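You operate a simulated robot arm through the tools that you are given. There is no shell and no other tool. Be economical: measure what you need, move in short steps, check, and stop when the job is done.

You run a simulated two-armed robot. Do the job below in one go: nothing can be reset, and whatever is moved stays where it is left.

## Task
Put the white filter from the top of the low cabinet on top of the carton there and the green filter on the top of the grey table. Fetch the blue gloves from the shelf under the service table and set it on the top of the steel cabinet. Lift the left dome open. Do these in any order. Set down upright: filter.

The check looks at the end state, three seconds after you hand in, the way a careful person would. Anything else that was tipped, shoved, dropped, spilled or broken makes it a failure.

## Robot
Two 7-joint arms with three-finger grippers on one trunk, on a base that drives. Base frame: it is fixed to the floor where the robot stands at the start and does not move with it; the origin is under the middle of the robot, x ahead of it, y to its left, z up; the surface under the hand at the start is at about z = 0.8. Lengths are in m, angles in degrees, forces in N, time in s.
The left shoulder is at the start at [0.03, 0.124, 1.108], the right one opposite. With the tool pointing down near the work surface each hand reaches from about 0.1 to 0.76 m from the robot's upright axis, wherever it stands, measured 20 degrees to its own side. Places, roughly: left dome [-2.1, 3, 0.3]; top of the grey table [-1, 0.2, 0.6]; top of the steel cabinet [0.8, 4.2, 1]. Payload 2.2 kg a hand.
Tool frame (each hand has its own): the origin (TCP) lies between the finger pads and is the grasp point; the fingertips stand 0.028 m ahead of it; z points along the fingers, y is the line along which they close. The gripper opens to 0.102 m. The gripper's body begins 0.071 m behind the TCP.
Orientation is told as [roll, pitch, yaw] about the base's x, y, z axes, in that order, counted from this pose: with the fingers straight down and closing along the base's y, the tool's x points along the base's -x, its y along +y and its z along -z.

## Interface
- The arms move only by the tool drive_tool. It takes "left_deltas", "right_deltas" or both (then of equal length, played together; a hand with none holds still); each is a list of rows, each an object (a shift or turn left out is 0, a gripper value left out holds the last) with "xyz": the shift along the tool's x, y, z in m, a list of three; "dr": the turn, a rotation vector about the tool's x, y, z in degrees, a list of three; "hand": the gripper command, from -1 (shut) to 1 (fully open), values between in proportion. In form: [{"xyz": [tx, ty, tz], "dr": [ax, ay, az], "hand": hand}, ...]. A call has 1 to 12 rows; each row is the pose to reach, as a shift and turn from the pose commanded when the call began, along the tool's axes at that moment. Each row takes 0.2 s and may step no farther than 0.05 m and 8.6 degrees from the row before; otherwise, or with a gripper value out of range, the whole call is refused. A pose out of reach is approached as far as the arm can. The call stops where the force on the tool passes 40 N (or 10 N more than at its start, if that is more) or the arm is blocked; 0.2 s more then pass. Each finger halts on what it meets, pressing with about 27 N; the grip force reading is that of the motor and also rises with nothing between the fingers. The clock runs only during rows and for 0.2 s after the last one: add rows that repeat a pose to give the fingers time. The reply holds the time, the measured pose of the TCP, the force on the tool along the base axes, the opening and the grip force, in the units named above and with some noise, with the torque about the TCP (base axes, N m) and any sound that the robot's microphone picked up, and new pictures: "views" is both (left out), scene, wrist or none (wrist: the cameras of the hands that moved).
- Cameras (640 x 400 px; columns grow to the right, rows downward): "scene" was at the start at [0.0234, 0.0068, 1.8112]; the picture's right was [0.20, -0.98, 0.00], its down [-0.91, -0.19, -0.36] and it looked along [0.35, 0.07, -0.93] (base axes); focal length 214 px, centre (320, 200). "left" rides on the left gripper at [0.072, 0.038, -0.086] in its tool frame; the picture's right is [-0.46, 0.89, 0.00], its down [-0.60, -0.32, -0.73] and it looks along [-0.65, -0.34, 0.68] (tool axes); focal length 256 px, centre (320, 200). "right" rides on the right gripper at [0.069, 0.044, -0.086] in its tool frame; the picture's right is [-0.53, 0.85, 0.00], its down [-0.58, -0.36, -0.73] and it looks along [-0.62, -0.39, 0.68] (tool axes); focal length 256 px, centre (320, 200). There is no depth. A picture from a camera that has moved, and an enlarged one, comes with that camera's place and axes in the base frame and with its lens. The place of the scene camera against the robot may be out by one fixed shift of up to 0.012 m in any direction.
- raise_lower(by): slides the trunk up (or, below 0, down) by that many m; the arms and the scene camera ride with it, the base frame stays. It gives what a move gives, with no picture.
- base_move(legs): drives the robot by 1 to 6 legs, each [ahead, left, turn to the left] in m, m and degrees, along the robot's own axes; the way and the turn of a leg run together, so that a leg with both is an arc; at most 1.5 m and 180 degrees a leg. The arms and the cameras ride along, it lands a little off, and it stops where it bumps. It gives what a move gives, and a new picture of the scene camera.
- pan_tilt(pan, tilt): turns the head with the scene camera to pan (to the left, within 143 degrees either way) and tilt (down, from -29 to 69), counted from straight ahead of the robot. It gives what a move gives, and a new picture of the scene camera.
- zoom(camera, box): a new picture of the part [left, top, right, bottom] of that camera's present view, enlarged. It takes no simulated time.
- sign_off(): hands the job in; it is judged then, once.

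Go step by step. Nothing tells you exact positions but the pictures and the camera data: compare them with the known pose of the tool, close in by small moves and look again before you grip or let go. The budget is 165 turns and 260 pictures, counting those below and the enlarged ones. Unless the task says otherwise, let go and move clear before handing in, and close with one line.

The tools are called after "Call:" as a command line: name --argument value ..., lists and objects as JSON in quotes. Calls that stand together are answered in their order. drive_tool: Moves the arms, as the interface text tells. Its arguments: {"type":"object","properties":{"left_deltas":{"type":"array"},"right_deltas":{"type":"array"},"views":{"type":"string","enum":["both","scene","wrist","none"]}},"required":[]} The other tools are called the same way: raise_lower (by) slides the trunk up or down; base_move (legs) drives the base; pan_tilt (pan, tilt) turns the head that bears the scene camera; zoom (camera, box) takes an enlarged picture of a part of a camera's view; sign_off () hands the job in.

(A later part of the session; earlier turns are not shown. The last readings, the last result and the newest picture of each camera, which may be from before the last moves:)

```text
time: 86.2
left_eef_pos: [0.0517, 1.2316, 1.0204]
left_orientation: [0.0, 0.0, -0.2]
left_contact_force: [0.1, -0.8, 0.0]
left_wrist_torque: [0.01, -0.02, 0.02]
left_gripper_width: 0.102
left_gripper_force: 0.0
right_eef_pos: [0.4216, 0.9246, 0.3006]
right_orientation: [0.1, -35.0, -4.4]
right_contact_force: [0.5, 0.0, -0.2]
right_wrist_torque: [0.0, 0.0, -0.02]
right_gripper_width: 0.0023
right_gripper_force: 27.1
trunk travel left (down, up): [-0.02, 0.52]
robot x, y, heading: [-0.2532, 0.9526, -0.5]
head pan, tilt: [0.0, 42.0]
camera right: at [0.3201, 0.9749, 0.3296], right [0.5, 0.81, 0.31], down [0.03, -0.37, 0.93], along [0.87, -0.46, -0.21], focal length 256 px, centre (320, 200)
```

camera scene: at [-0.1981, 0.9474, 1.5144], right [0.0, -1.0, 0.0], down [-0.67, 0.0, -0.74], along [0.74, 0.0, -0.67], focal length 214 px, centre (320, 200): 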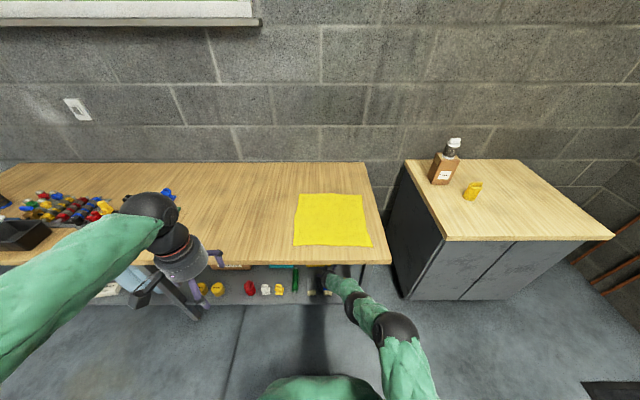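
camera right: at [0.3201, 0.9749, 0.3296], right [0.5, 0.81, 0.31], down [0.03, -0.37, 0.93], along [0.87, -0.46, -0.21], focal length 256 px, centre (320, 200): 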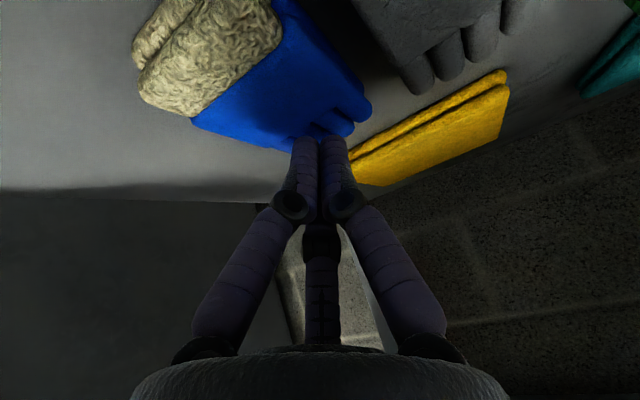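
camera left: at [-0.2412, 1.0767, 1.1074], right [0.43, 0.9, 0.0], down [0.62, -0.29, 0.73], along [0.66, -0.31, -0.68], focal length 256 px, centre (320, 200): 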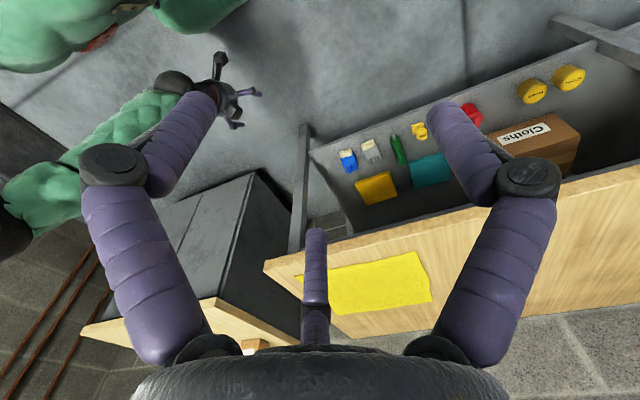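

Call:
drive_tool --right_deltas '[{"xyz": [0.0046, 0, 0.0066]}, {"xyz": [0.0075, 0, 0.0107]}, {"xyz": [0.0103, 0, 0.0147]}, {"xyz": [0.0103, 0, 0.0147]}]' --views "none"

```text
time: 86.9
left_eef_pos: [0.0497, 1.2321, 1.02]
left_orientation: [0.0, 0.0, -0.2]
left_contact_force: [0.6, 0.9, 0.3]
left_wrist_torque: [0.01, 0.0, 0.01]
left_gripper_width: 0.1019
left_gripper_force: 0.0
right_eef_pos: [0.4292, 0.9225, 0.2962]
right_orientation: [0.1, -35.9, -4.2]
right_contact_force: [1.2, 1.1, 11.1]
right_wrist_torque: [0.02, -0.07, -0.01]
right_gripper_width: 0.0019
right_gripper_force: 26.7
trunk travel left (down, up): [-0.02, 0.52]
robot x, y, heading: [-0.2536, 0.9529, -0.6]
head pan, tilt: [0.0, 42.0]
stopped in row 3 (right hand): the force on the tool passed its limit at 50 N (the readings are from after the stop); the commanded pose is now the measured one
```

Top contact at 11 N. Dragging 3 cm to the right (-y).

Call:
drive_tool --right_deltas '[{"xyz": [0, -0.01, 0.001]}, {"xyz": [0, -0.02, 0.001]}, {"xyz": [0, -0.03, 0.001]}, {"xyz": [0, -0.03, 0]}, {"xyz": [-0.015, -0.03, -0.02]}]' --views "wrist"

Call:
zoom --camera "scene" --box '[280, 250, 376, 310]'

```text
time: 88.1
left_eef_pos: [0.0523, 1.2318, 1.0193]
left_orientation: [0.0, 0.0, -0.3]
left_contact_force: [-0.2, -0.1, -0.3]
left_wrist_torque: [-0.04, 0.0, 0.01]
left_gripper_width: 0.1021
left_gripper_force: 0.0
right_eef_pos: [0.4228, 0.8919, 0.3157]
right_orientation: [-0.1, -35.2, -4.3]
right_contact_force: [-0.6, 1.3, 0.8]
right_wrist_torque: [-0.03, -0.06, -0.01]
right_gripper_width: 0.0021
right_gripper_force: 27.1
trunk travel left (down, up): [-0.02, 0.52]
robot x, y, heading: [-0.2543, 0.9523, -0.3]
head pan, tilt: [0.0, 42.0]
camera right: at [0.32, 0.9432, 0.344], right [0.5, 0.81, 0.31], down [0.02, -0.37, 0.93], along [0.87, -0.46, -0.2], focal length 256 px, centre (320, 200)
```

right: 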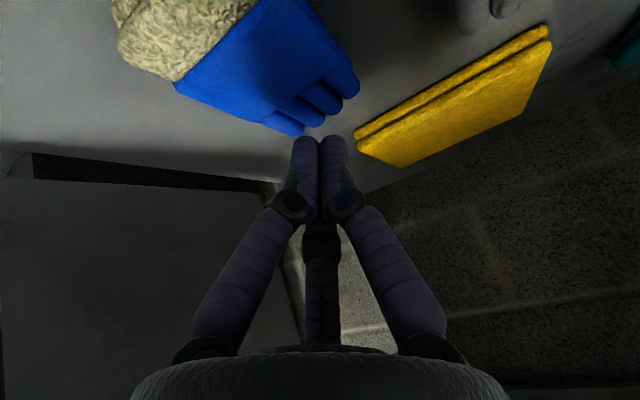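

```text
6.67 times, centred on (328, 280) of scene
camera zoom: at [-0.1993, 0.9473, 1.5142], right [-0.01, -1.0, 0.0], down [-0.67, 0.0, -0.74], along [0.74, 0.0, -0.67], focal length 1430 px, centre (267, -333)
```

zoom: 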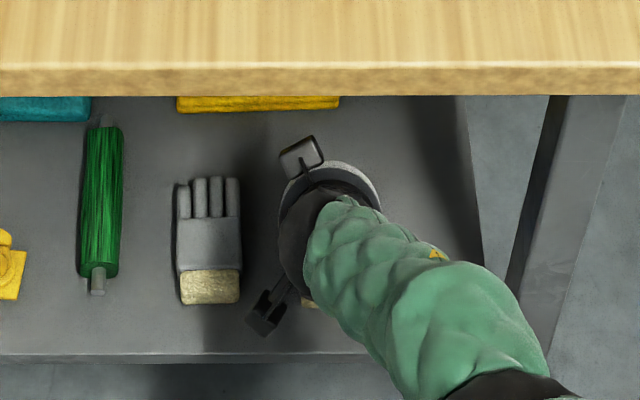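

The blue pair slid with the fingers, leaving about 45 mm to the grey one. Now I open fully above it and go down around it, watching the force.

Call:
drive_tool --right_deltas '[{"xyz": [0, 0.002, 0], "hand": 1}, {"xyz": [0, 0.002, 0]}, {"xyz": [0, 0.002, 0]}, {"xyz": [0.0115, 0.002, 0.0164]}, {"xyz": [0.023, 0.002, 0.0328]}, {"xyz": [0.0287, 0.002, 0.041]}]' --views "wrist"

Call:
zoom --camera "left" --box '[200, 80, 360, 180]'

```text
time: 89.3
left_eef_pos: [0.0507, 1.2323, 1.019]
left_orientation: [0.0, 0.0, -0.3]
left_contact_force: [-0.6, -0.4, -0.4]
left_wrist_torque: [0.02, -0.01, -0.03]
left_gripper_width: 0.1021
left_gripper_force: 0.1
right_eef_pos: [0.4329, 0.896, 0.2842]
right_orientation: [0.2, -36.2, -4.4]
right_contact_force: [-4.4, 0.7, 9.4]
right_wrist_torque: [0.09, 0.2, 0.06]
right_gripper_width: 0.0978
right_gripper_force: 0.1
right hand out of reach, approached as far as the arm can: row 6
trunk travel left (down, up): [-0.02, 0.52]
robot x, y, heading: [-0.2521, 0.9497, -0.4]
head pan, tilt: [0.0, 42.0]
stopped in row 6 (right hand): the force on the tool passed its limit at 53 N (the readings are from after the stop); the commanded pose is now the measured one
camera right: at [0.3299, 0.9459, 0.3121], right [0.49, 0.81, 0.32], down [0.01, -0.37, 0.93], along [0.87, -0.46, -0.19], focal length 256 px, centre (320, 200)
```

right: 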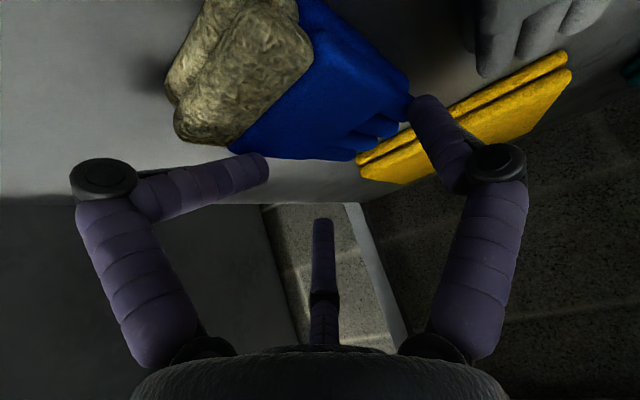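

```text
4.00 times, centred on (280, 130) of left
camera zoom: at [-0.0197, 1.2691, 1.1071], right [0.47, 0.88, 0.0], down [0.6, -0.32, 0.73], along [0.64, -0.34, -0.68], focal length 1024 px, centre (480, 480)
```

zoom: 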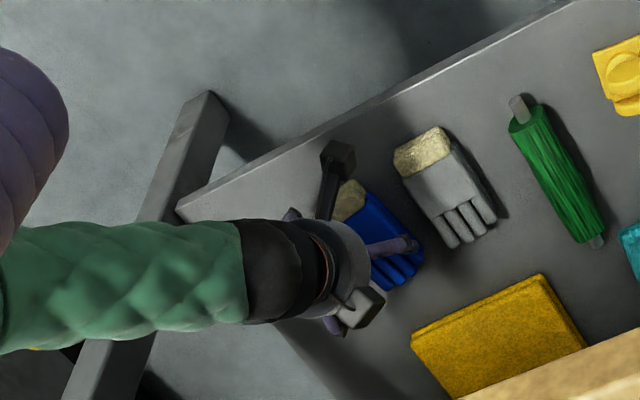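

The finger sits on the glove tips: the pair is now turned by about +10° relative to the hand. I'll lift, pull back and measure cleanly again.

Call:
drive_tool --right_deltas '[{"xyz": [-0.0172, 0, -0.0246], "hand": 1}, {"xyz": [-0.04, 0, -0.057]}, {"xyz": [-0.032, 0, -0.1]}, {"xyz": [0.008, 0, -0.13]}, {"xyz": [0.035, 0, -0.15]}, {"xyz": [0.06, 0, -0.17]}, {"xyz": [0.075, 0, -0.18]}, {"xyz": [0.075, 0, -0.18]}]' --views "none"

Call:
zoom --camera "left" --box '[240, 100, 352, 170]'

Call:
zoom --camera "scene" --box '[280, 250, 376, 310]'

Call:
zoom --camera "right" --box '[270, 0, 510, 150]'

```text
time: 91.1
left_eef_pos: [0.0517, 1.2304, 1.0205]
left_orientation: [0.0, 0.1, -0.2]
left_contact_force: [-0.1, 0.2, 0.1]
left_wrist_torque: [0.01, 0.03, 0.01]
left_gripper_width: 0.1021
left_gripper_force: 0.0
right_eef_pos: [0.2658, 0.9053, 0.3854]
right_orientation: [0.2, -36.2, -4.3]
right_contact_force: [0.1, -0.3, -0.8]
right_wrist_torque: [0.01, 0.03, 0.01]
right_gripper_width: 0.1022
right_gripper_force: 0.1
right hand out of reach, approached as far as the arm can: row 6, 7
trunk travel left (down, up): [-0.02, 0.52]
robot x, y, heading: [-0.2503, 0.9552, -0.2]
head pan, tilt: [0.0, 42.0]
```

```text
5.71 times, centred on (296, 135) of left
camera zoom: at [-0.019, 1.269, 1.1071], right [0.47, 0.88, 0.0], down [0.6, -0.32, 0.73], along [0.64, -0.34, -0.68], focal length 1463 px, centre (457, 571)
```

zoom: 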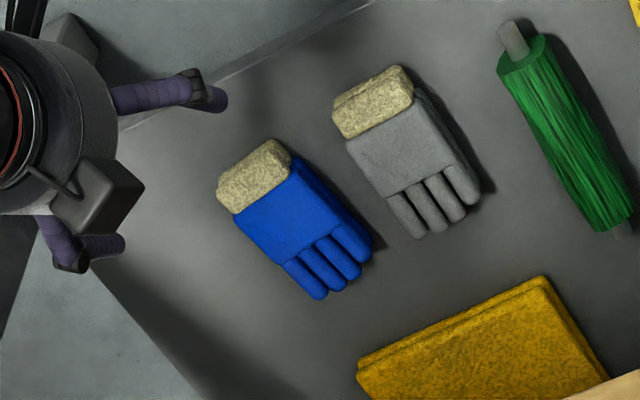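

```text
6.67 times, centred on (328, 280) of scene
camera zoom: at [-0.1988, 0.9473, 1.5144], right [-0.01, -1.0, 0.0], down [-0.67, 0.0, -0.74], along [0.74, 0.0, -0.67], focal length 1430 px, centre (267, -333)
```

zoom: 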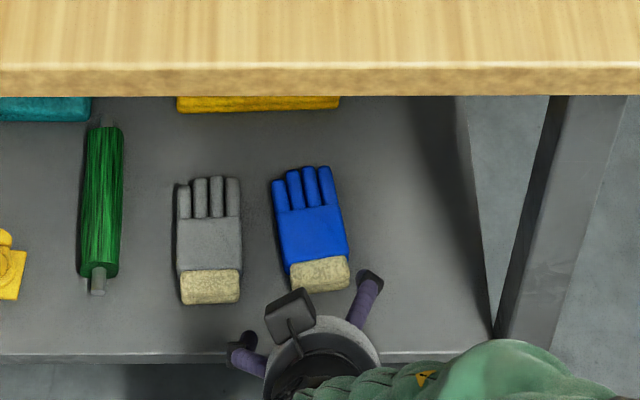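

```text
2.67 times, centred on (390, 75) of right
camera zoom: at [0.1621, 0.9562, 0.4131], right [0.49, 0.81, 0.32], down [0.01, -0.37, 0.93], along [0.87, -0.46, -0.19], focal length 683 px, centre (133, 533)
```

zoom: 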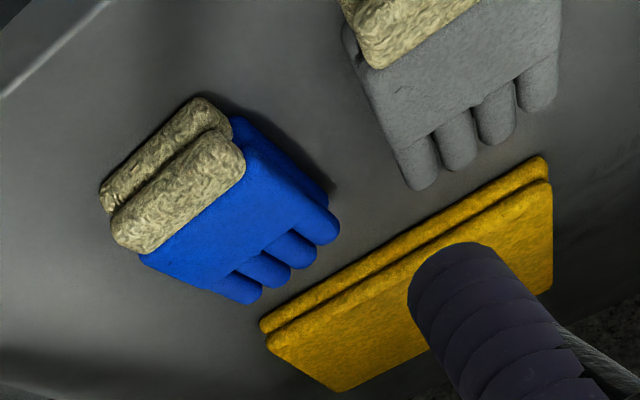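

Now it's clear: the pair is centred at (0.425, 0.909), turned +8°, 0.061 m wide, and the grey pair's edge is at y 0.970. I go above it with the hand turned to +8° and a 0.09 m opening.

Call:
drive_tool --right_deltas '[{"xyz": [-0.0173, 0.0032, 0.03], "dr": [-1.5, 0, -2], "hand": 0.75}, {"xyz": [-0.0346, 0.0064, 0.06], "dr": [-3, 0, -4]}, {"xyz": [-0.0519, 0.0095, 0.09], "dr": [-4.5, 0, -6]}, {"xyz": [-0.0692, 0.0127, 0.12], "dr": [-6, 0, -8]}, {"xyz": [-0.0865, 0.0159, 0.15], "dr": [-7.26, 0, -9.93]}, {"xyz": [-0.0865, 0.0159, 0.15], "dr": [-7.26, 0, -9.93]}]' --views "wrist"

Call:
zoom --camera "left" --box '[240, 100, 352, 170]'

```text
time: 92.5
left_eef_pos: [0.0521, 1.2314, 1.0195]
left_orientation: [0.0, 0.1, -0.2]
left_contact_force: [-0.6, 0.7, -0.5]
left_wrist_torque: [0.02, 0.02, -0.02]
left_gripper_width: 0.1024
left_gripper_force: 0.1
right_eef_pos: [0.4229, 0.9106, 0.3134]
right_orientation: [0.3, -36.0, 7.9]
right_contact_force: [-0.5, 0.2, 0.0]
right_wrist_torque: [0.01, -0.01, 0.01]
right_gripper_width: 0.0891
right_gripper_force: 0.0
trunk travel left (down, up): [-0.02, 0.52]
robot x, y, heading: [-0.2533, 0.9523, -0.4]
head pan, tilt: [0.0, 42.0]
camera right: at [0.311, 0.9379, 0.3418], right [0.31, 0.9, 0.32], down [0.09, -0.36, 0.93], along [0.95, -0.26, -0.19], focal length 256 px, centre (320, 200)
```

right: 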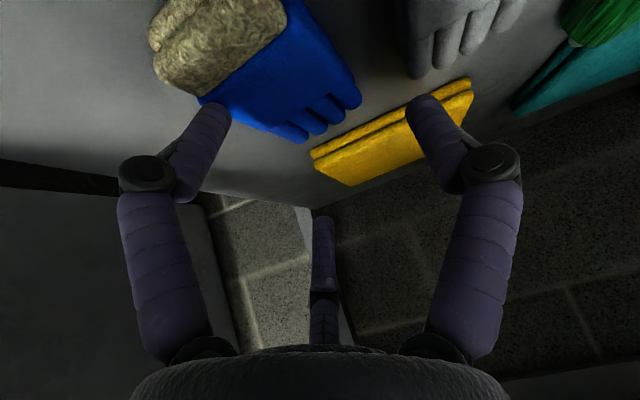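

```text
5.71 times, centred on (296, 135) of left
camera zoom: at [-0.0188, 1.269, 1.1071], right [0.47, 0.88, 0.0], down [0.6, -0.32, 0.73], along [0.64, -0.34, -0.68], focal length 1463 px, centre (457, 571)
```

zoom: 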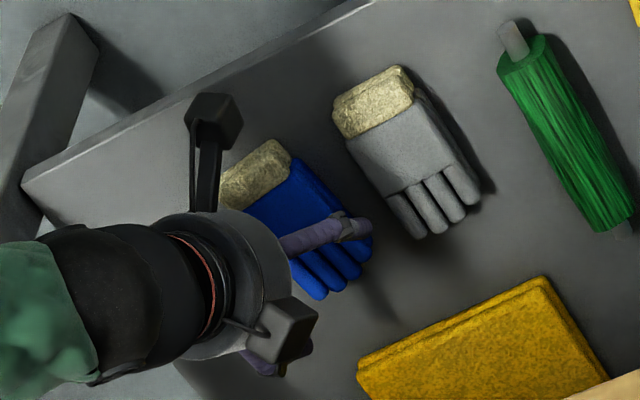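

Both views show the gloves centred between the fingers. Going down in small steps.

Call:
drive_tool --right_deltas '[{"xyz": [0.006, -0.002, 0.008]}, {"xyz": [0.012, -0.002, 0.016]}, {"xyz": [0.018, -0.002, 0.0243]}, {"xyz": [0.0235, -0.002, 0.0324]}, {"xyz": [0.0235, -0.002, 0.0324]}]' --views "wrist"

```text
time: 93.6
left_eef_pos: [0.0496, 1.2321, 1.0185]
left_orientation: [0.0, 0.0, -0.3]
left_contact_force: [0.0, 0.5, 0.3]
left_wrist_torque: [0.01, 0.01, -0.02]
left_gripper_width: 0.1019
left_gripper_force: 0.2
right_eef_pos: [0.4364, 0.9146, 0.2862]
right_orientation: [0.6, -37.3, 8.3]
right_contact_force: [-1.9, 10.8, 23.4]
right_wrist_torque: [0.68, -0.02, 0.1]
right_gripper_width: 0.0644
right_gripper_force: 16.4
trunk travel left (down, up): [-0.02, 0.52]
robot x, y, heading: [-0.2515, 0.9535, -0.2]
head pan, tilt: [0.0, 42.0]
stopped in row 5 (right hand): the force on the tool passed its limit at 62 N (the readings are from after the stop); the commanded pose is now the measured one
camera right: at [0.3236, 0.9415, 0.3116], right [0.3, 0.9, 0.33], down [0.07, -0.36, 0.93], along [0.95, -0.25, -0.17], focal length 256 px, centre (320, 200)
```

right: 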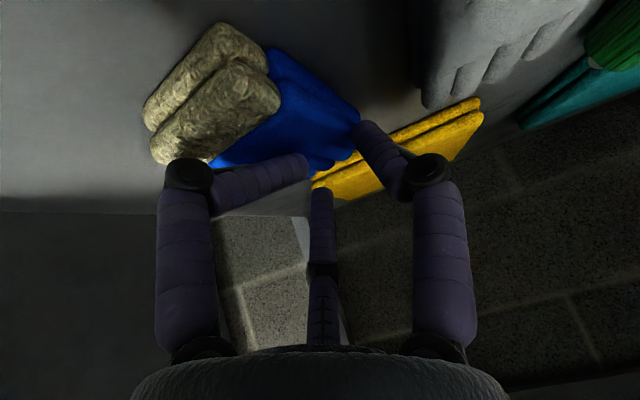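

The pictures show why it keeps touching: the visible hand has three fingers around the axis, and with the hand pitched the lower one lands on the gloves. I'll pull back, drive 0.1 m closer and take the hand vertical.

Call:
drive_tool --right_deltas '[{"xyz": [-0.0172, 0, -0.0246], "hand": 1}, {"xyz": [-0.04, 0, -0.057]}, {"xyz": [-0.032, 0, -0.1]}, {"xyz": [0.008, 0, -0.13]}, {"xyz": [0.035, 0, -0.15]}, {"xyz": [0.05, 0, -0.16]}]' --views "none"

Call:
base_move --legs '[[0.1, 0, 0.3]]'

```text
time: 95.0
left_eef_pos: [0.0513, 1.2317, 1.0195]
left_orientation: [0.0, 0.1, -0.3]
left_contact_force: [-0.3, 0.6, -0.3]
left_wrist_torque: [0.01, 0.03, 0.0]
left_gripper_width: 0.1021
left_gripper_force: 0.0
right_eef_pos: [0.2968, 0.8923, 0.3788]
right_orientation: [0.3, -36.6, 8.0]
right_contact_force: [0.1, -0.5, 0.0]
right_wrist_torque: [-0.01, 0.04, 0.0]
right_gripper_width: 0.102
right_gripper_force: 0.0
trunk travel left (down, up): [-0.02, 0.52]
robot x, y, heading: [-0.2505, 0.9522, 0.0]
head pan, tilt: [0.0, 42.0]
```

```text
time: 96.1
left_eef_pos: [0.1505, 1.2334, 1.0183]
left_orientation: [0.0, 0.1, 0.0]
left_contact_force: [0.1, -0.7, -0.3]
left_wrist_torque: [0.0, 0.01, -0.01]
left_gripper_width: 0.102
left_gripper_force: 0.1
right_eef_pos: [0.3977, 0.8953, 0.3786]
right_orientation: [0.3, -36.6, 8.4]
right_contact_force: [-0.6, -0.1, -0.8]
right_wrist_torque: [0.01, 0.04, -0.04]
right_gripper_width: 0.1021
right_gripper_force: 0.0
trunk travel left (down, up): [-0.02, 0.52]
robot x, y, heading: [-0.1524, 0.9551, 0.1]
head pan, tilt: [0.0, 42.0]
camera scene: at [-0.0975, 0.9474, 1.5143], right [0.0, -1.0, 0.0], down [-0.67, 0.0, -0.74], along [0.74, 0.0, -0.67], focal length 214 px, centre (320, 200)
```

scene: 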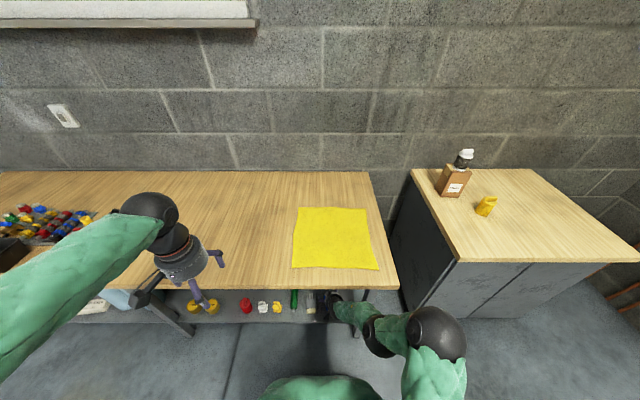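

Call:
drive_tool --right_deltas '[{"dr": [0, 7.3, 0]}, {"dr": [0, 14.6, 0]}, {"dr": [0, 21.9, 0]}, {"dr": [0, 29.2, 0]}, {"dr": [0, 36.6, 0]}, {"dr": [0, 36.6, 0]}]' --views "both"

Call:
zoom --camera "left" --box '[180, 40, 420, 190]'

```text
time: 97.4
left_eef_pos: [0.1607, 1.2697, 1.0024]
left_orientation: [-0.5, -1.5, 3.3]
left_contact_force: [13.9, 7.2, -3.9]
left_wrist_torque: [-0.61, 1.2, -0.04]
left_gripper_width: 0.102
left_gripper_force: 0.0
right_eef_pos: [0.2606, 0.9355, 0.3191]
right_orientation: [3.0, 12.6, 10.2]
right_contact_force: [-1.0, 1.6, -7.7]
right_wrist_torque: [-0.13, 0.06, 0.01]
right_gripper_width: 0.1019
right_gripper_force: 0.0
trunk travel left (down, up): [-0.02, 0.52]
robot x, y, heading: [-0.1809, 0.9708, 1.4]
head pan, tilt: [0.0, 42.0]
stopped in row 6 (right hand): the arm was blocked; the commanded pose is now the measured one
camera scene: at [-0.2267, 0.9668, 1.5237], right [0.02, -1.0, 0.0], down [-0.62, -0.02, -0.79], along [0.79, 0.02, -0.62], focal length 214 px, centre (320, 200)
camera right: at [0.2059, 0.9645, 0.4187], right [0.37, 0.93, -0.07], down [0.78, -0.27, 0.57], along [0.51, -0.27, -0.82], focal length 256 px, centre (320, 200)
```

scene: 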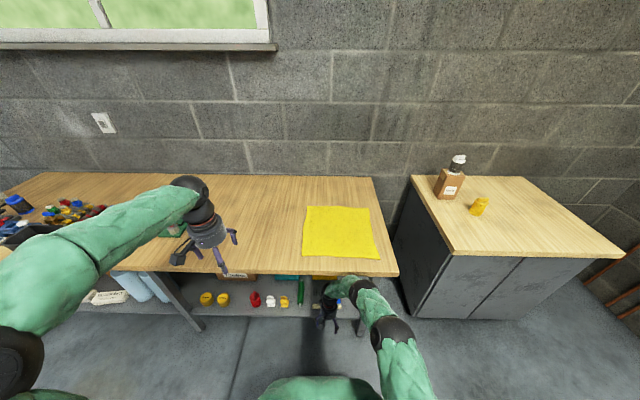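
right: 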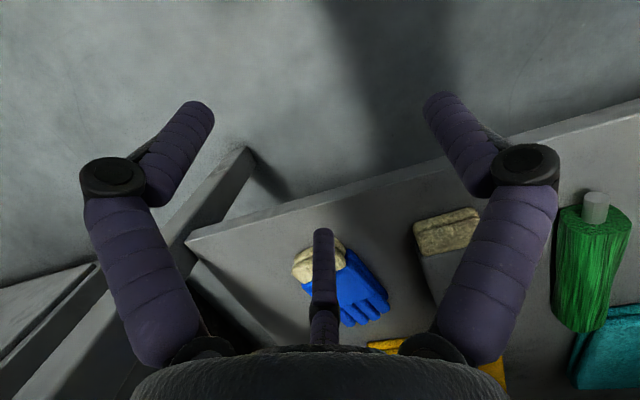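

```text
2.67 times, centred on (300, 115) of left
camera zoom: at [0.0852, 1.3039, 1.0876], right [0.41, 0.91, 0.01], down [0.6, -0.28, 0.75], along [0.68, -0.31, -0.66], focal length 683 px, centre (373, 427)
```

zoom: 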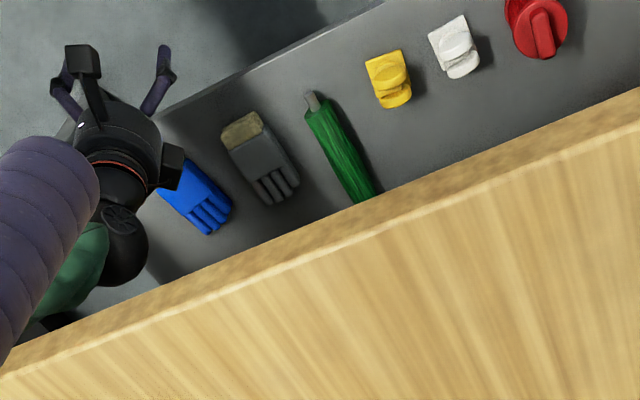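

The arm was blocked and the robot seems to have been shoved back and tilted. I'll take a still step to see how it settles before doing anything.

Call:
drive_tool --right_deltas '[{"xyz": [0, 0, 0]}]' --views "scene"

```text
time: 97.7
left_eef_pos: [0.2591, 1.2466, 0.923]
left_orientation: [-0.3, 8.2, 0.9]
left_contact_force: [13.5, -0.8, -19.3]
left_wrist_torque: [0.09, 1.57, -0.08]
left_gripper_width: 0.1014
left_gripper_force: 0.1
right_eef_pos: [0.298, 0.9302, 0.2564]
right_orientation: [4.4, 15.3, 10.8]
right_contact_force: [13.6, 1.7, 61.3]
right_wrist_torque: [-2.09, -4.42, 0.03]
right_gripper_width: 0.0977
right_gripper_force: 0.1
trunk travel left (down, up): [-0.02, 0.52]
robot x, y, heading: [-0.1824, 0.9584, 0.2]
head pan, tilt: [0.0, 42.0]
stopped in row 1 (left hand): the arm was blocked; the commanded pose is now the measured one
camera scene: at [-0.1074, 0.9587, 1.5121], right [0.01, -1.0, 0.0], down [-0.68, 0.0, -0.73], along [0.73, 0.0, -0.68], focal length 214 px, centre (320, 200)
```

scene: 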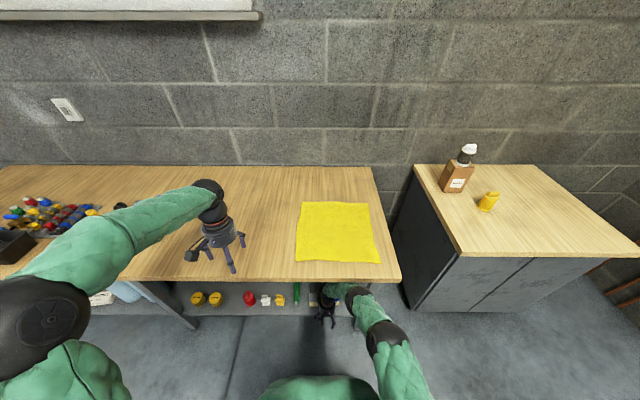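

The robot is still rocking; another still step.

Call:
drive_tool --right_deltas '[{"xyz": [0, 0, 0]}, {"xyz": [0, 0, 0]}, {"xyz": [0, 0, 0]}]' --views "both"

```text
time: 98.7
left_eef_pos: [0.2166, 1.2477, 0.9697]
left_orientation: [-0.2, 3.9, 1.5]
left_contact_force: [1.1, -0.5, 0.6]
left_wrist_torque: [0.01, -0.01, 0.02]
left_gripper_width: 0.1021
left_gripper_force: 0.0
right_eef_pos: [0.2372, 0.9369, 0.2619]
right_orientation: [5.0, 17.8, 12.6]
right_contact_force: [-0.1, 0.3, 0.4]
right_wrist_torque: [-0.01, 0.0, 0.01]
right_gripper_width: 0.102
right_gripper_force: 0.0
trunk travel left (down, up): [-0.02, 0.52]
robot x, y, heading: [-0.1806, 0.9604, 0.6]
head pan, tilt: [0.0, 42.0]
stopped in row 3 (right hand): the arm was blocked; the commanded pose is now the measured one
camera scene: at [-0.129, 0.9548, 1.5162], right [0.01, -1.0, 0.0], down [-0.67, -0.01, -0.74], along [0.74, 0.01, -0.67], focal length 214 px, centre (320, 200)
camera right: at [0.1919, 0.9634, 0.367], right [0.33, 0.94, -0.09], down [0.84, -0.25, 0.49], along [0.44, -0.24, -0.87], focal length 256 px, centre (320, 200)
```

scene: 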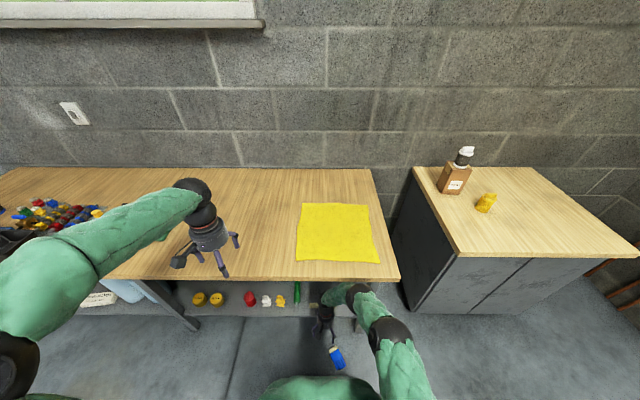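
right: 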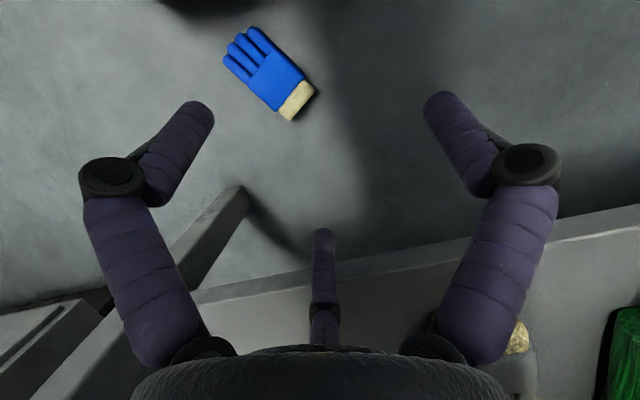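

The rocking knocked the blue gloves off the shelf onto the floor in front of it, around (0.18, 0.87). I'll back the robot straight out so the arm comes clear of the table.

Call:
base_move --legs '[[-0.3, 0, 0]]'

Call:
zoom --camera "right" --box '[0, 0, 640, 400]'

```text
time: 100.8
left_eef_pos: [-0.0846, 1.2438, 0.9677]
left_orientation: [-0.2, 3.8, 1.2]
left_contact_force: [-0.3, -0.3, 0.6]
left_wrist_torque: [0.02, -0.01, 0.02]
left_gripper_width: 0.102
left_gripper_force: 0.1
right_eef_pos: [-0.0604, 0.9329, 0.2631]
right_orientation: [4.7, 17.3, 12.4]
right_contact_force: [-0.1, -0.3, 0.0]
right_wrist_torque: [0.01, 0.0, 0.03]
right_gripper_width: 0.102
right_gripper_force: 0.0
trunk travel left (down, up): [-0.02, 0.52]
robot x, y, heading: [-0.483, 0.9586, 0.2]
head pan, tilt: [0.0, 42.0]
camera scene: at [-0.4314, 0.953, 1.5144], right [0.01, -1.0, 0.0], down [-0.67, 0.0, -0.74], along [0.74, 0.0, -0.67], focal length 214 px, centre (320, 200)
```

scene: 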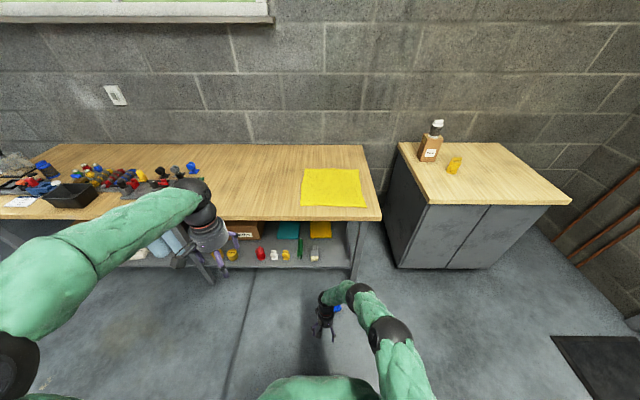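

```text
1.00 times, centred on (320, 200) of right (not enlarged: the box is as wide or as high as the picture)
camera zoom: at [-0.1061, 0.9597, 0.3669], right [0.34, 0.94, -0.09], down [0.83, -0.25, 0.5], along [0.44, -0.24, -0.86], focal length 256 px, centre (320, 200)
```

zoom: 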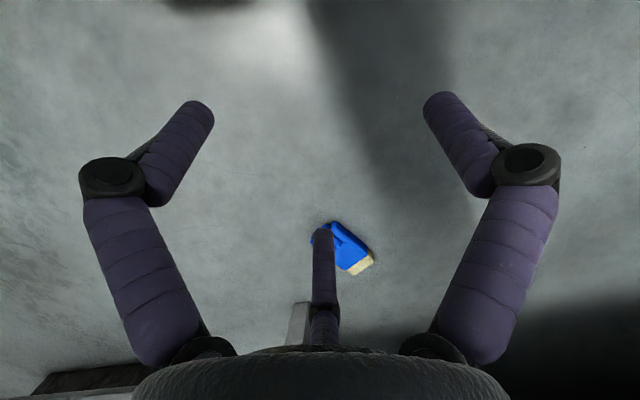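

Clear of the table. I check the shelf and the table top for anything else disturbed.

Call:
zoom --camera "scene" --box '[190, 130, 390, 330]'

Call:
zoom --camera "left" --box '[0, 0, 640, 400]'

```text
2.00 times, centred on (290, 230) of scene
camera zoom: at [-0.4314, 0.953, 1.5144], right [0.01, -1.0, 0.0], down [-0.67, 0.0, -0.74], along [0.74, 0.0, -0.67], focal length 429 px, centre (380, 140)
```

zoom: 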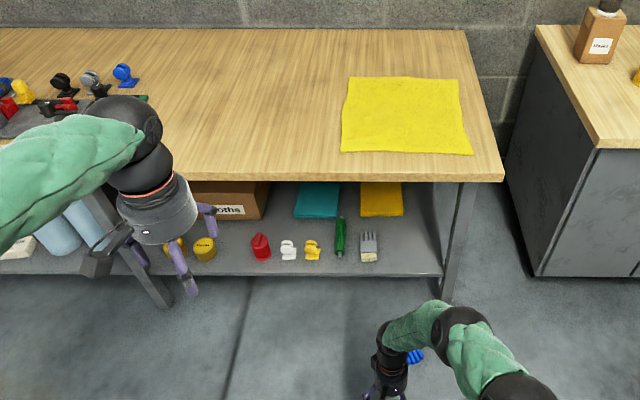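

```text
1.00 times, centred on (320, 200) of left (not enlarged: the box is as wide or as high as the picture)
camera zoom: at [-0.1509, 1.2803, 1.0588], right [0.45, 0.89, -0.03], down [0.66, -0.3, 0.69], along [0.61, -0.33, -0.72], focal length 256 px, centre (320, 200)
```

zoom: 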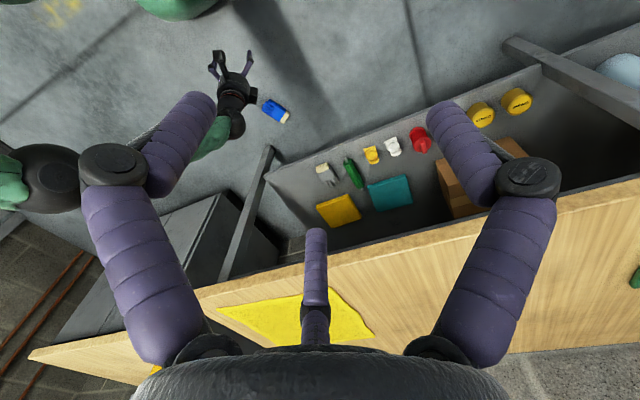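

Nothing else was moved. The gloves lie flat on open floor, centred at about (0.172, 0.878), turned about 15°. I'll set the hand vertical out here first.

Call:
drive_tool --right_deltas '[{"xyz": [0, 0, -0.01], "dr": [1.2, -4.3, -0.6]}, {"xyz": [0, 0, -0.02], "dr": [2.4, -8.6, -1.3]}, {"xyz": [0, 0, -0.03], "dr": [3.6, -13, -2]}, {"xyz": [0, 0, -0.04], "dr": [4.7, -17.3, -2.6]}, {"xyz": [0, 0, -0.04], "dr": [4.7, -17.3, -2.6]}]' --views "wrist"

```text
time: 102.0
left_eef_pos: [-0.0842, 1.2448, 0.9663]
left_orientation: [-0.2, 3.8, 1.2]
left_contact_force: [0.0, 0.3, -0.3]
left_wrist_torque: [0.02, -0.01, 0.0]
left_gripper_width: 0.102
left_gripper_force: 0.1
right_eef_pos: [-0.0461, 0.9329, 0.3002]
right_orientation: [0.3, -0.1, 14.3]
right_contact_force: [0.3, 0.3, 0.1]
right_wrist_torque: [0.02, 0.0, 0.01]
right_gripper_width: 0.102
right_gripper_force: 0.0
trunk travel left (down, up): [-0.02, 0.52]
robot x, y, heading: [-0.4868, 0.9555, 0.2]
head pan, tilt: [0.0, 42.0]
camera right: at [-0.1245, 0.9559, 0.385], right [0.31, 0.95, 0.01], down [0.65, -0.22, 0.73], along [0.7, -0.22, -0.68], focal length 256 px, centre (320, 200)
```

right: 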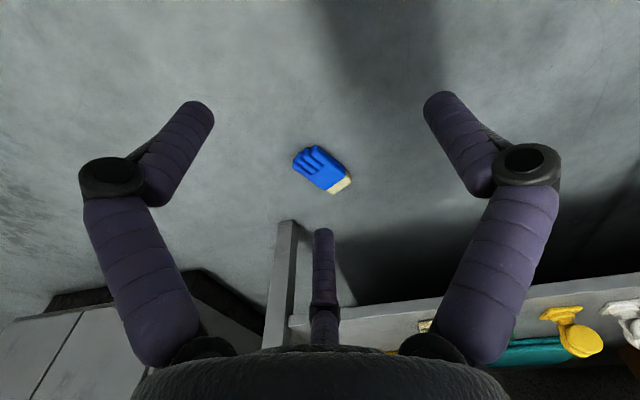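

Vertical now. Drive ahead 0.2 m to bring the hand over the gloves.

Call:
base_move --legs '[[0.2, -0.04, 0]]'

Call:
zoom --camera "right" --box '[0, 0, 640, 400]'

Call:
zoom --camera "left" --box '[160, 0, 400, 150]'

```text
time: 103.6
left_eef_pos: [0.1216, 1.2056, 0.9668]
left_orientation: [-0.1, 3.8, 1.2]
left_contact_force: [0.3, 0.7, -0.4]
left_wrist_torque: [-0.01, 0.02, -0.04]
left_gripper_width: 0.102
left_gripper_force: 0.1
right_eef_pos: [0.1576, 0.8926, 0.3011]
right_orientation: [0.2, 0.0, 14.2]
right_contact_force: [-0.2, 0.9, -0.6]
right_wrist_torque: [-0.02, 0.06, -0.01]
right_gripper_width: 0.1019
right_gripper_force: 0.0
trunk travel left (down, up): [-0.02, 0.52]
robot x, y, heading: [-0.2817, 0.9214, 0.2]
head pan, tilt: [0.0, 42.0]
camera scene: at [-0.2259, 0.9138, 1.5143], right [0.01, -1.0, 0.0], down [-0.67, 0.0, -0.74], along [0.74, 0.0, -0.67], focal length 214 px, centre (320, 200)
```

scene: 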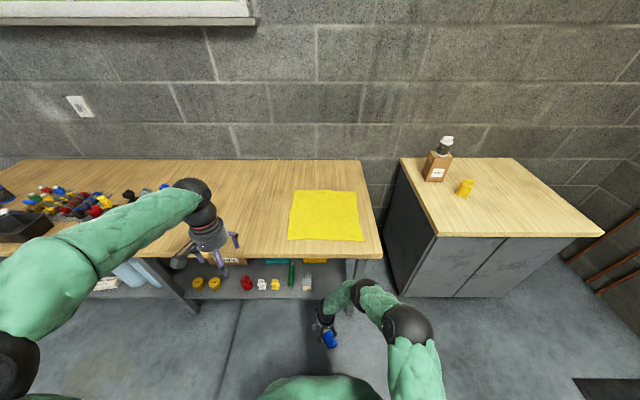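

```text
1.00 times, centred on (320, 200) of right (not enlarged: the box is as wide or as high as the picture)
camera zoom: at [0.0799, 0.9165, 0.3846], right [0.31, 0.95, 0.0], down [0.65, -0.22, 0.73], along [0.69, -0.22, -0.68], focal length 256 px, centre (320, 200)
```

zoom: 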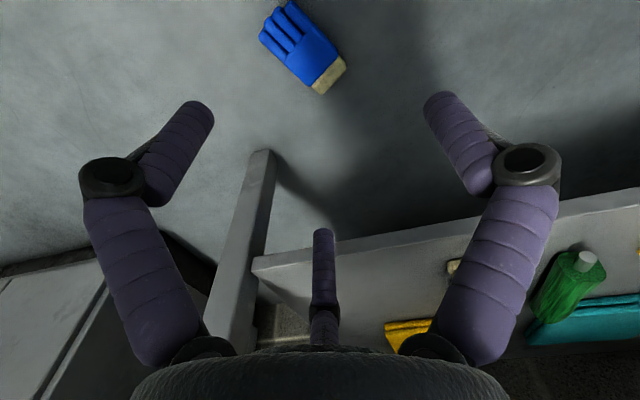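

```text
2.67 times, centred on (280, 75) of left
camera zoom: at [0.0544, 1.2409, 1.0585], right [0.45, 0.89, -0.03], down [0.66, -0.3, 0.69], along [0.61, -0.33, -0.72], focal length 683 px, centre (427, 533)
```

zoom: 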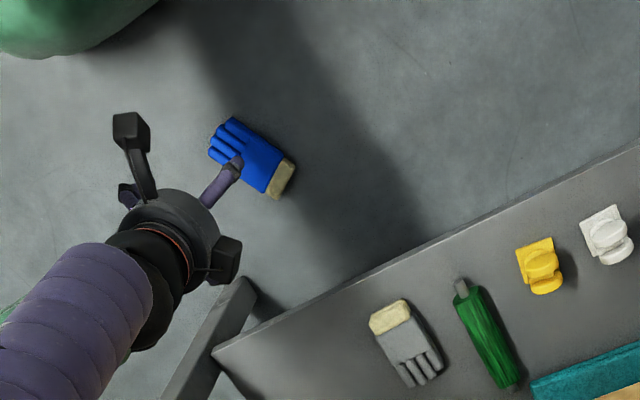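

The gloves are at (0.173, 0.873), turned about 28°. I turn the hand to match, offset it slightly so the single finger and the pair of fingers straddle them, and go down to z≈0.14.

Call:
drive_tool --right_deltas '[{"xyz": [-0.004, -0.012, 0.02], "dr": [0, 0, -5]}, {"xyz": [-0.008, -0.024, 0.05], "dr": [0, 0, -10]}, {"xyz": [-0.0132, -0.0349, 0.09], "dr": [0, 0, -14]}, {"xyz": [-0.0132, -0.0349, 0.13], "dr": [0, 0, -14]}, {"xyz": [-0.0132, -0.0349, 0.16], "dr": [0, 0, -14]}, {"xyz": [-0.0132, -0.0349, 0.16], "dr": [0, 0, -14]}]' --views "wrist"

```text
time: 105.0
left_eef_pos: [0.1214, 1.2045, 0.9668]
left_orientation: [-0.3, 3.8, 1.3]
left_contact_force: [-0.3, 0.0, 0.5]
left_wrist_torque: [-0.01, 0.02, 0.01]
left_gripper_width: 0.1023
left_gripper_force: 0.2
right_eef_pos: [0.1677, 0.8681, 0.1548]
right_orientation: [0.2, 0.0, 28.3]
right_contact_force: [0.3, -0.5, 0.6]
right_wrist_torque: [0.04, 0.01, -0.01]
right_gripper_width: 0.102
right_gripper_force: 0.1
right hand out of reach, approached as far as the arm can: row 5, 6
trunk travel left (down, up): [-0.02, 0.52]
robot x, y, heading: [-0.2797, 0.9186, 0.3]
head pan, tilt: [0.0, 42.0]
camera right: at [0.0854, 0.8732, 0.2404], right [0.07, 1.0, 0.01], down [0.68, -0.05, 0.73], along [0.73, -0.05, -0.68], focal length 256 px, centre (320, 200)
```

right: 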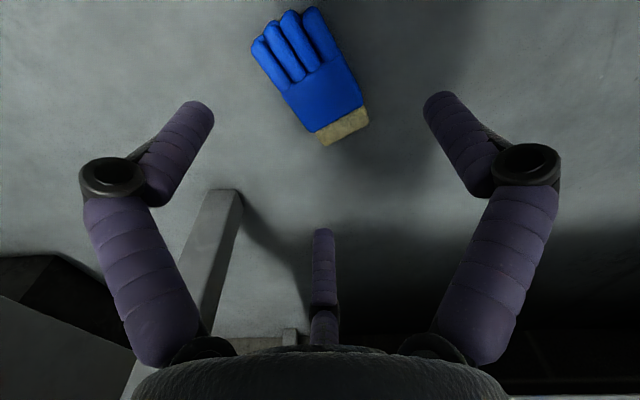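

The hand stops at z≈0.155, so I need the shoulder closer to the gloves. I'll look down to see how big the base is, to bring the gloves beside it.

Call:
pan_tilt --pan 0 --tilt 69

```text
time: 105.9
left_eef_pos: [0.1192, 1.2048, 0.9657]
left_orientation: [-0.2, 3.8, 1.2]
left_contact_force: [0.6, -0.1, -0.1]
left_wrist_torque: [-0.03, -0.01, -0.01]
left_gripper_width: 0.1021
left_gripper_force: 0.0
right_eef_pos: [0.1665, 0.8688, 0.1551]
right_orientation: [0.4, 0.0, 28.2]
right_contact_force: [0.7, -0.3, 0.3]
right_wrist_torque: [-0.01, -0.04, -0.03]
right_gripper_width: 0.1021
right_gripper_force: 0.0
trunk travel left (down, up): [-0.02, 0.52]
robot x, y, heading: [-0.2771, 0.9155, 0.4]
head pan, tilt: [0.0, 68.8]
camera scene: at [-0.2542, 0.9137, 1.4812], right [0.01, -1.0, 0.0], down [-0.93, 0.0, -0.36], along [0.36, 0.0, -0.93], focal length 214 px, centre (320, 200)
```

scene: 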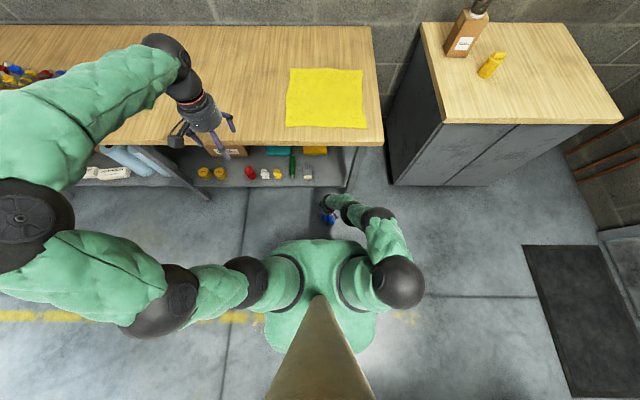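

The base reaches about 0.28 m from its axis. I'll lift the hand, back off a bit, turn 60° left so that the gloves come to my right front, where the shoulder can get much closer.

Call:
drive_tool --right_deltas '[{"xyz": [0, 0, -0.05]}, {"xyz": [0, 0, -0.1]}, {"xyz": [0, 0, -0.15]}, {"xyz": [0, 0, -0.19]}]' --views "none"

Call:
base_move --legs '[[-0.1, 0, 0], [0, 0, 60]]'

Call:
pan_tilt --pan -50 --tilt 69

```text
time: 106.9
left_eef_pos: [0.1198, 1.2043, 0.9659]
left_orientation: [-0.2, 3.8, 1.1]
left_contact_force: [0.5, 1.0, 1.4]
left_wrist_torque: [0.01, -0.02, -0.03]
left_gripper_width: 0.1022
left_gripper_force: 0.2
right_eef_pos: [0.165, 0.8695, 0.3468]
right_orientation: [0.3, 0.0, 28.4]
right_contact_force: [0.1, 0.4, -0.4]
right_wrist_torque: [-0.04, -0.06, 0.01]
right_gripper_width: 0.1019
right_gripper_force: 0.0
trunk travel left (down, up): [-0.02, 0.52]
robot x, y, heading: [-0.2763, 0.9209, 0.3]
head pan, tilt: [0.0, 68.8]
```

```text
time: 110.7
left_eef_pos: [-0.4264, 1.4064, 0.9674]
left_orientation: [-0.2, 3.8, 60.9]
left_contact_force: [0.6, 0.4, 0.3]
left_wrist_torque: [-0.01, 0.03, -0.01]
left_gripper_width: 0.1019
left_gripper_force: 0.0
right_eef_pos: [-0.1118, 1.2769, 0.3468]
right_orientation: [0.3, -0.1, 87.9]
right_contact_force: [0.0, 0.2, 0.4]
right_wrist_torque: [0.0, 0.0, 0.01]
right_gripper_width: 0.1021
right_gripper_force: 0.0
trunk travel left (down, up): [-0.02, 0.52]
robot x, y, heading: [-0.3763, 0.9172, 60.2]
head pan, tilt: [0.0, 68.8]
camera scene: at [-0.3682, 0.9356, 1.4812], right [0.87, -0.5, 0.0], down [-0.47, -0.81, -0.36], along [0.18, 0.31, -0.93], focal length 214 px, centre (320, 200)
```

scene: 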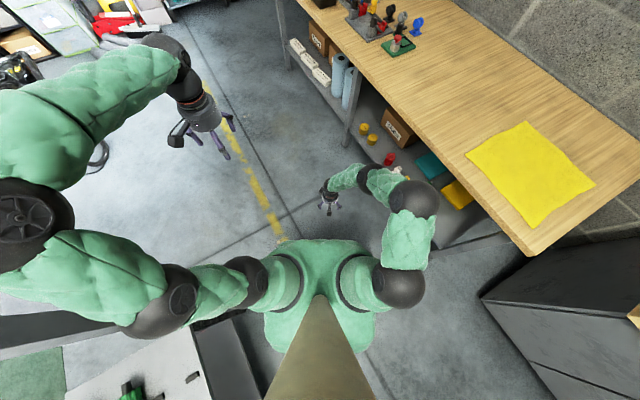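

```text
time: 111.8
left_eef_pos: [-0.4267, 1.4062, 0.9668]
left_orientation: [-0.3, 3.9, 60.9]
left_contact_force: [0.4, -0.4, -0.4]
left_wrist_torque: [0.01, -0.05, 0.01]
left_gripper_width: 0.1017
left_gripper_force: 0.0
right_eef_pos: [-0.1124, 1.2769, 0.3468]
right_orientation: [0.2, -0.2, 88.0]
right_contact_force: [-1.6, 0.6, -0.1]
right_wrist_torque: [-0.01, -0.02, 0.0]
right_gripper_width: 0.1022
right_gripper_force: 0.0
trunk travel left (down, up): [-0.02, 0.52]
robot x, y, heading: [-0.3779, 0.9174, 60.0]
head pan, tilt: [-50.0, 68.8]
camera scene: at [-0.3411, 0.897, 1.4812], right [0.17, -0.98, 0.0], down [-0.92, -0.16, -0.36], along [0.36, 0.06, -0.93], focal length 214 px, centre (320, 200)
```

scene: 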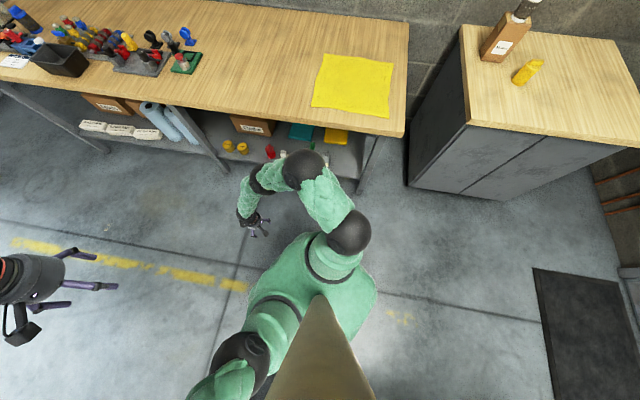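

Before closing in, I swing the right hand round to my right side and turn it with the gloves' direction, so the elbow doesn't go under the table.

Call:
drive_tool --right_deltas '[{"xyz": [0.0385, -0.0275, 0], "dr": [0, 0, 6]}, {"xyz": [0.077, -0.055, 0], "dr": [0, 0, 12]}, {"xyz": [0.1155, -0.0825, 0], "dr": [0, 0, 18]}, {"xyz": [0.154, -0.11, 0], "dr": [0, 0, 24]}, {"xyz": [0.194, -0.111, 0], "dr": [0, 0, 30]}, {"xyz": [0.234, -0.112, 0], "dr": [0, 0, 36]}, {"xyz": [0.275, -0.113, 0], "dr": [0, 0, 42]}, {"xyz": [0.315, -0.115, 0], "dr": [0, 0, 48]}, {"xyz": [0.356, -0.116, 0], "dr": [0, 0, 54]}, {"xyz": [0.396, -0.117, 0], "dr": [0, 0, 60]}, {"xyz": [0.396, -0.117, 0], "dr": [0, 0, 60]}]' --views "both"

```text
time: 114.2
left_eef_pos: [-0.4265, 1.4062, 0.9669]
left_orientation: [-0.1, 3.8, 61.0]
left_contact_force: [-0.4, -0.5, 0.5]
left_wrist_torque: [0.02, 0.01, 0.03]
left_gripper_width: 0.1016
left_gripper_force: 0.1
right_eef_pos: [-0.0094, 0.8787, 0.3443]
right_orientation: [0.3, 0.2, 27.9]
right_contact_force: [-0.7, 0.1, -0.4]
right_wrist_torque: [-0.01, 0.04, -0.01]
right_gripper_width: 0.1017
right_gripper_force: 0.1
trunk travel left (down, up): [-0.02, 0.52]
robot x, y, heading: [-0.3814, 0.9165, 60.0]
head pan, tilt: [-50.0, 68.8]
camera scene: at [-0.3411, 0.8967, 1.4812], right [0.17, -0.98, 0.0], down [-0.92, -0.16, -0.36], along [0.36, 0.06, -0.93], focal length 214 px, centre (320, 200)
camera right: at [-0.0904, 0.8839, 0.4299], right [0.08, 1.0, 0.0], down [0.68, -0.05, 0.73], along [0.73, -0.05, -0.69], focal length 256 px, centre (320, 200)
```

scene: 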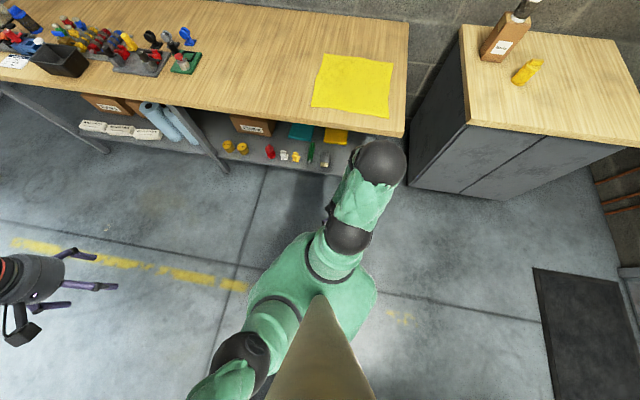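
right: 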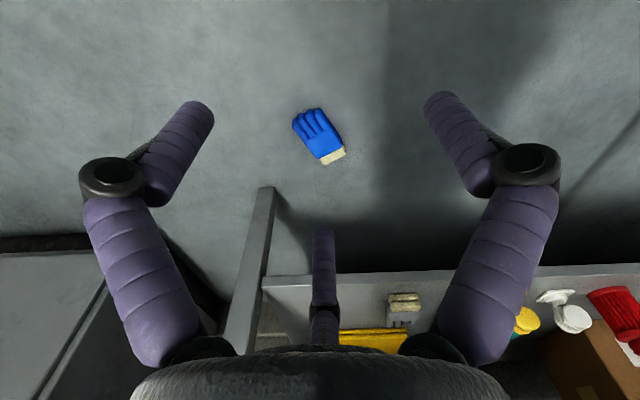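

Coming from here the elbow would go against the table. Better to stand facing the table with the gloves at my right, so the elbow points along it. I first draw the left hand up and back, then drive round.

Call:
drive_tool --left_deltas '[{"xyz": [0.03, 0, -0.04]}, {"xyz": [0.06, 0, -0.08]}, {"xyz": [0.09, 0, -0.12]}, {"xyz": [0.12, 0, -0.16]}, {"xyz": [0.15, 0, -0.2]}, {"xyz": [0.16, 0, -0.24]}]' --views "none"

Call:
base_move --legs '[[0, 0, -60], [0, 0.245, 0]]'

```text
time: 115.7
left_eef_pos: [-0.4944, 1.2814, 1.2102]
left_orientation: [-0.2, 3.9, 60.9]
left_contact_force: [0.1, 1.0, 0.2]
left_wrist_torque: [-0.02, 0.02, -0.01]
left_gripper_width: 0.1021
left_gripper_force: 0.0
left hand out of reach, approached as far as the arm can: row 6
right_eef_pos: [-0.0084, 0.8797, 0.3454]
right_orientation: [0.2, 0.3, 28.1]
right_contact_force: [0.2, 0.0, 0.8]
right_wrist_torque: [-0.02, 0.02, 0.02]
right_gripper_width: 0.102
right_gripper_force: 0.1
trunk travel left (down, up): [-0.02, 0.52]
robot x, y, heading: [-0.3777, 0.9187, 59.8]
head pan, tilt: [-50.0, 68.8]
```

```text
time: 120.2
left_eef_pos: [-0.1106, 1.4421, 1.2103]
left_orientation: [-0.2, 3.8, -0.4]
left_contact_force: [-0.1, 0.7, 0.1]
left_wrist_torque: [-0.03, -0.01, -0.01]
left_gripper_width: 0.102
left_gripper_force: 0.0
right_eef_pos: [-0.2305, 0.8216, 0.3448]
right_orientation: [0.2, 0.1, -33.2]
right_contact_force: [-0.1, 0.3, -0.1]
right_wrist_torque: [-0.02, 0.01, -0.05]
right_gripper_width: 0.1019
right_gripper_force: 0.1
trunk travel left (down, up): [-0.02, 0.52]
robot x, y, heading: [-0.374, 1.1625, -1.3]
head pan, tilt: [-50.0, 68.8]
camera scene: at [-0.3712, 1.1172, 1.4812], right [-0.78, -0.63, 0.0], down [-0.58, 0.73, -0.36], along [0.23, -0.28, -0.93], focal length 214 px, centre (320, 200)
```

scene: 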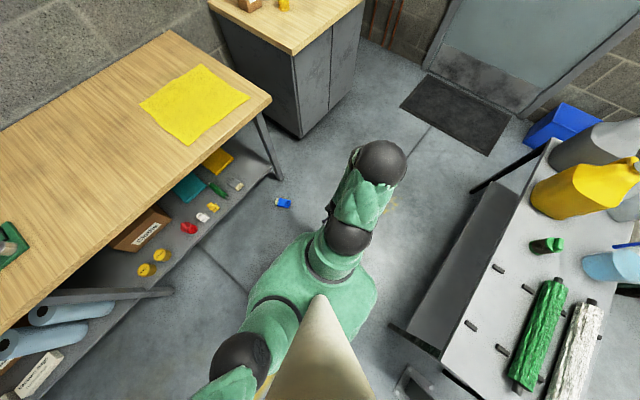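

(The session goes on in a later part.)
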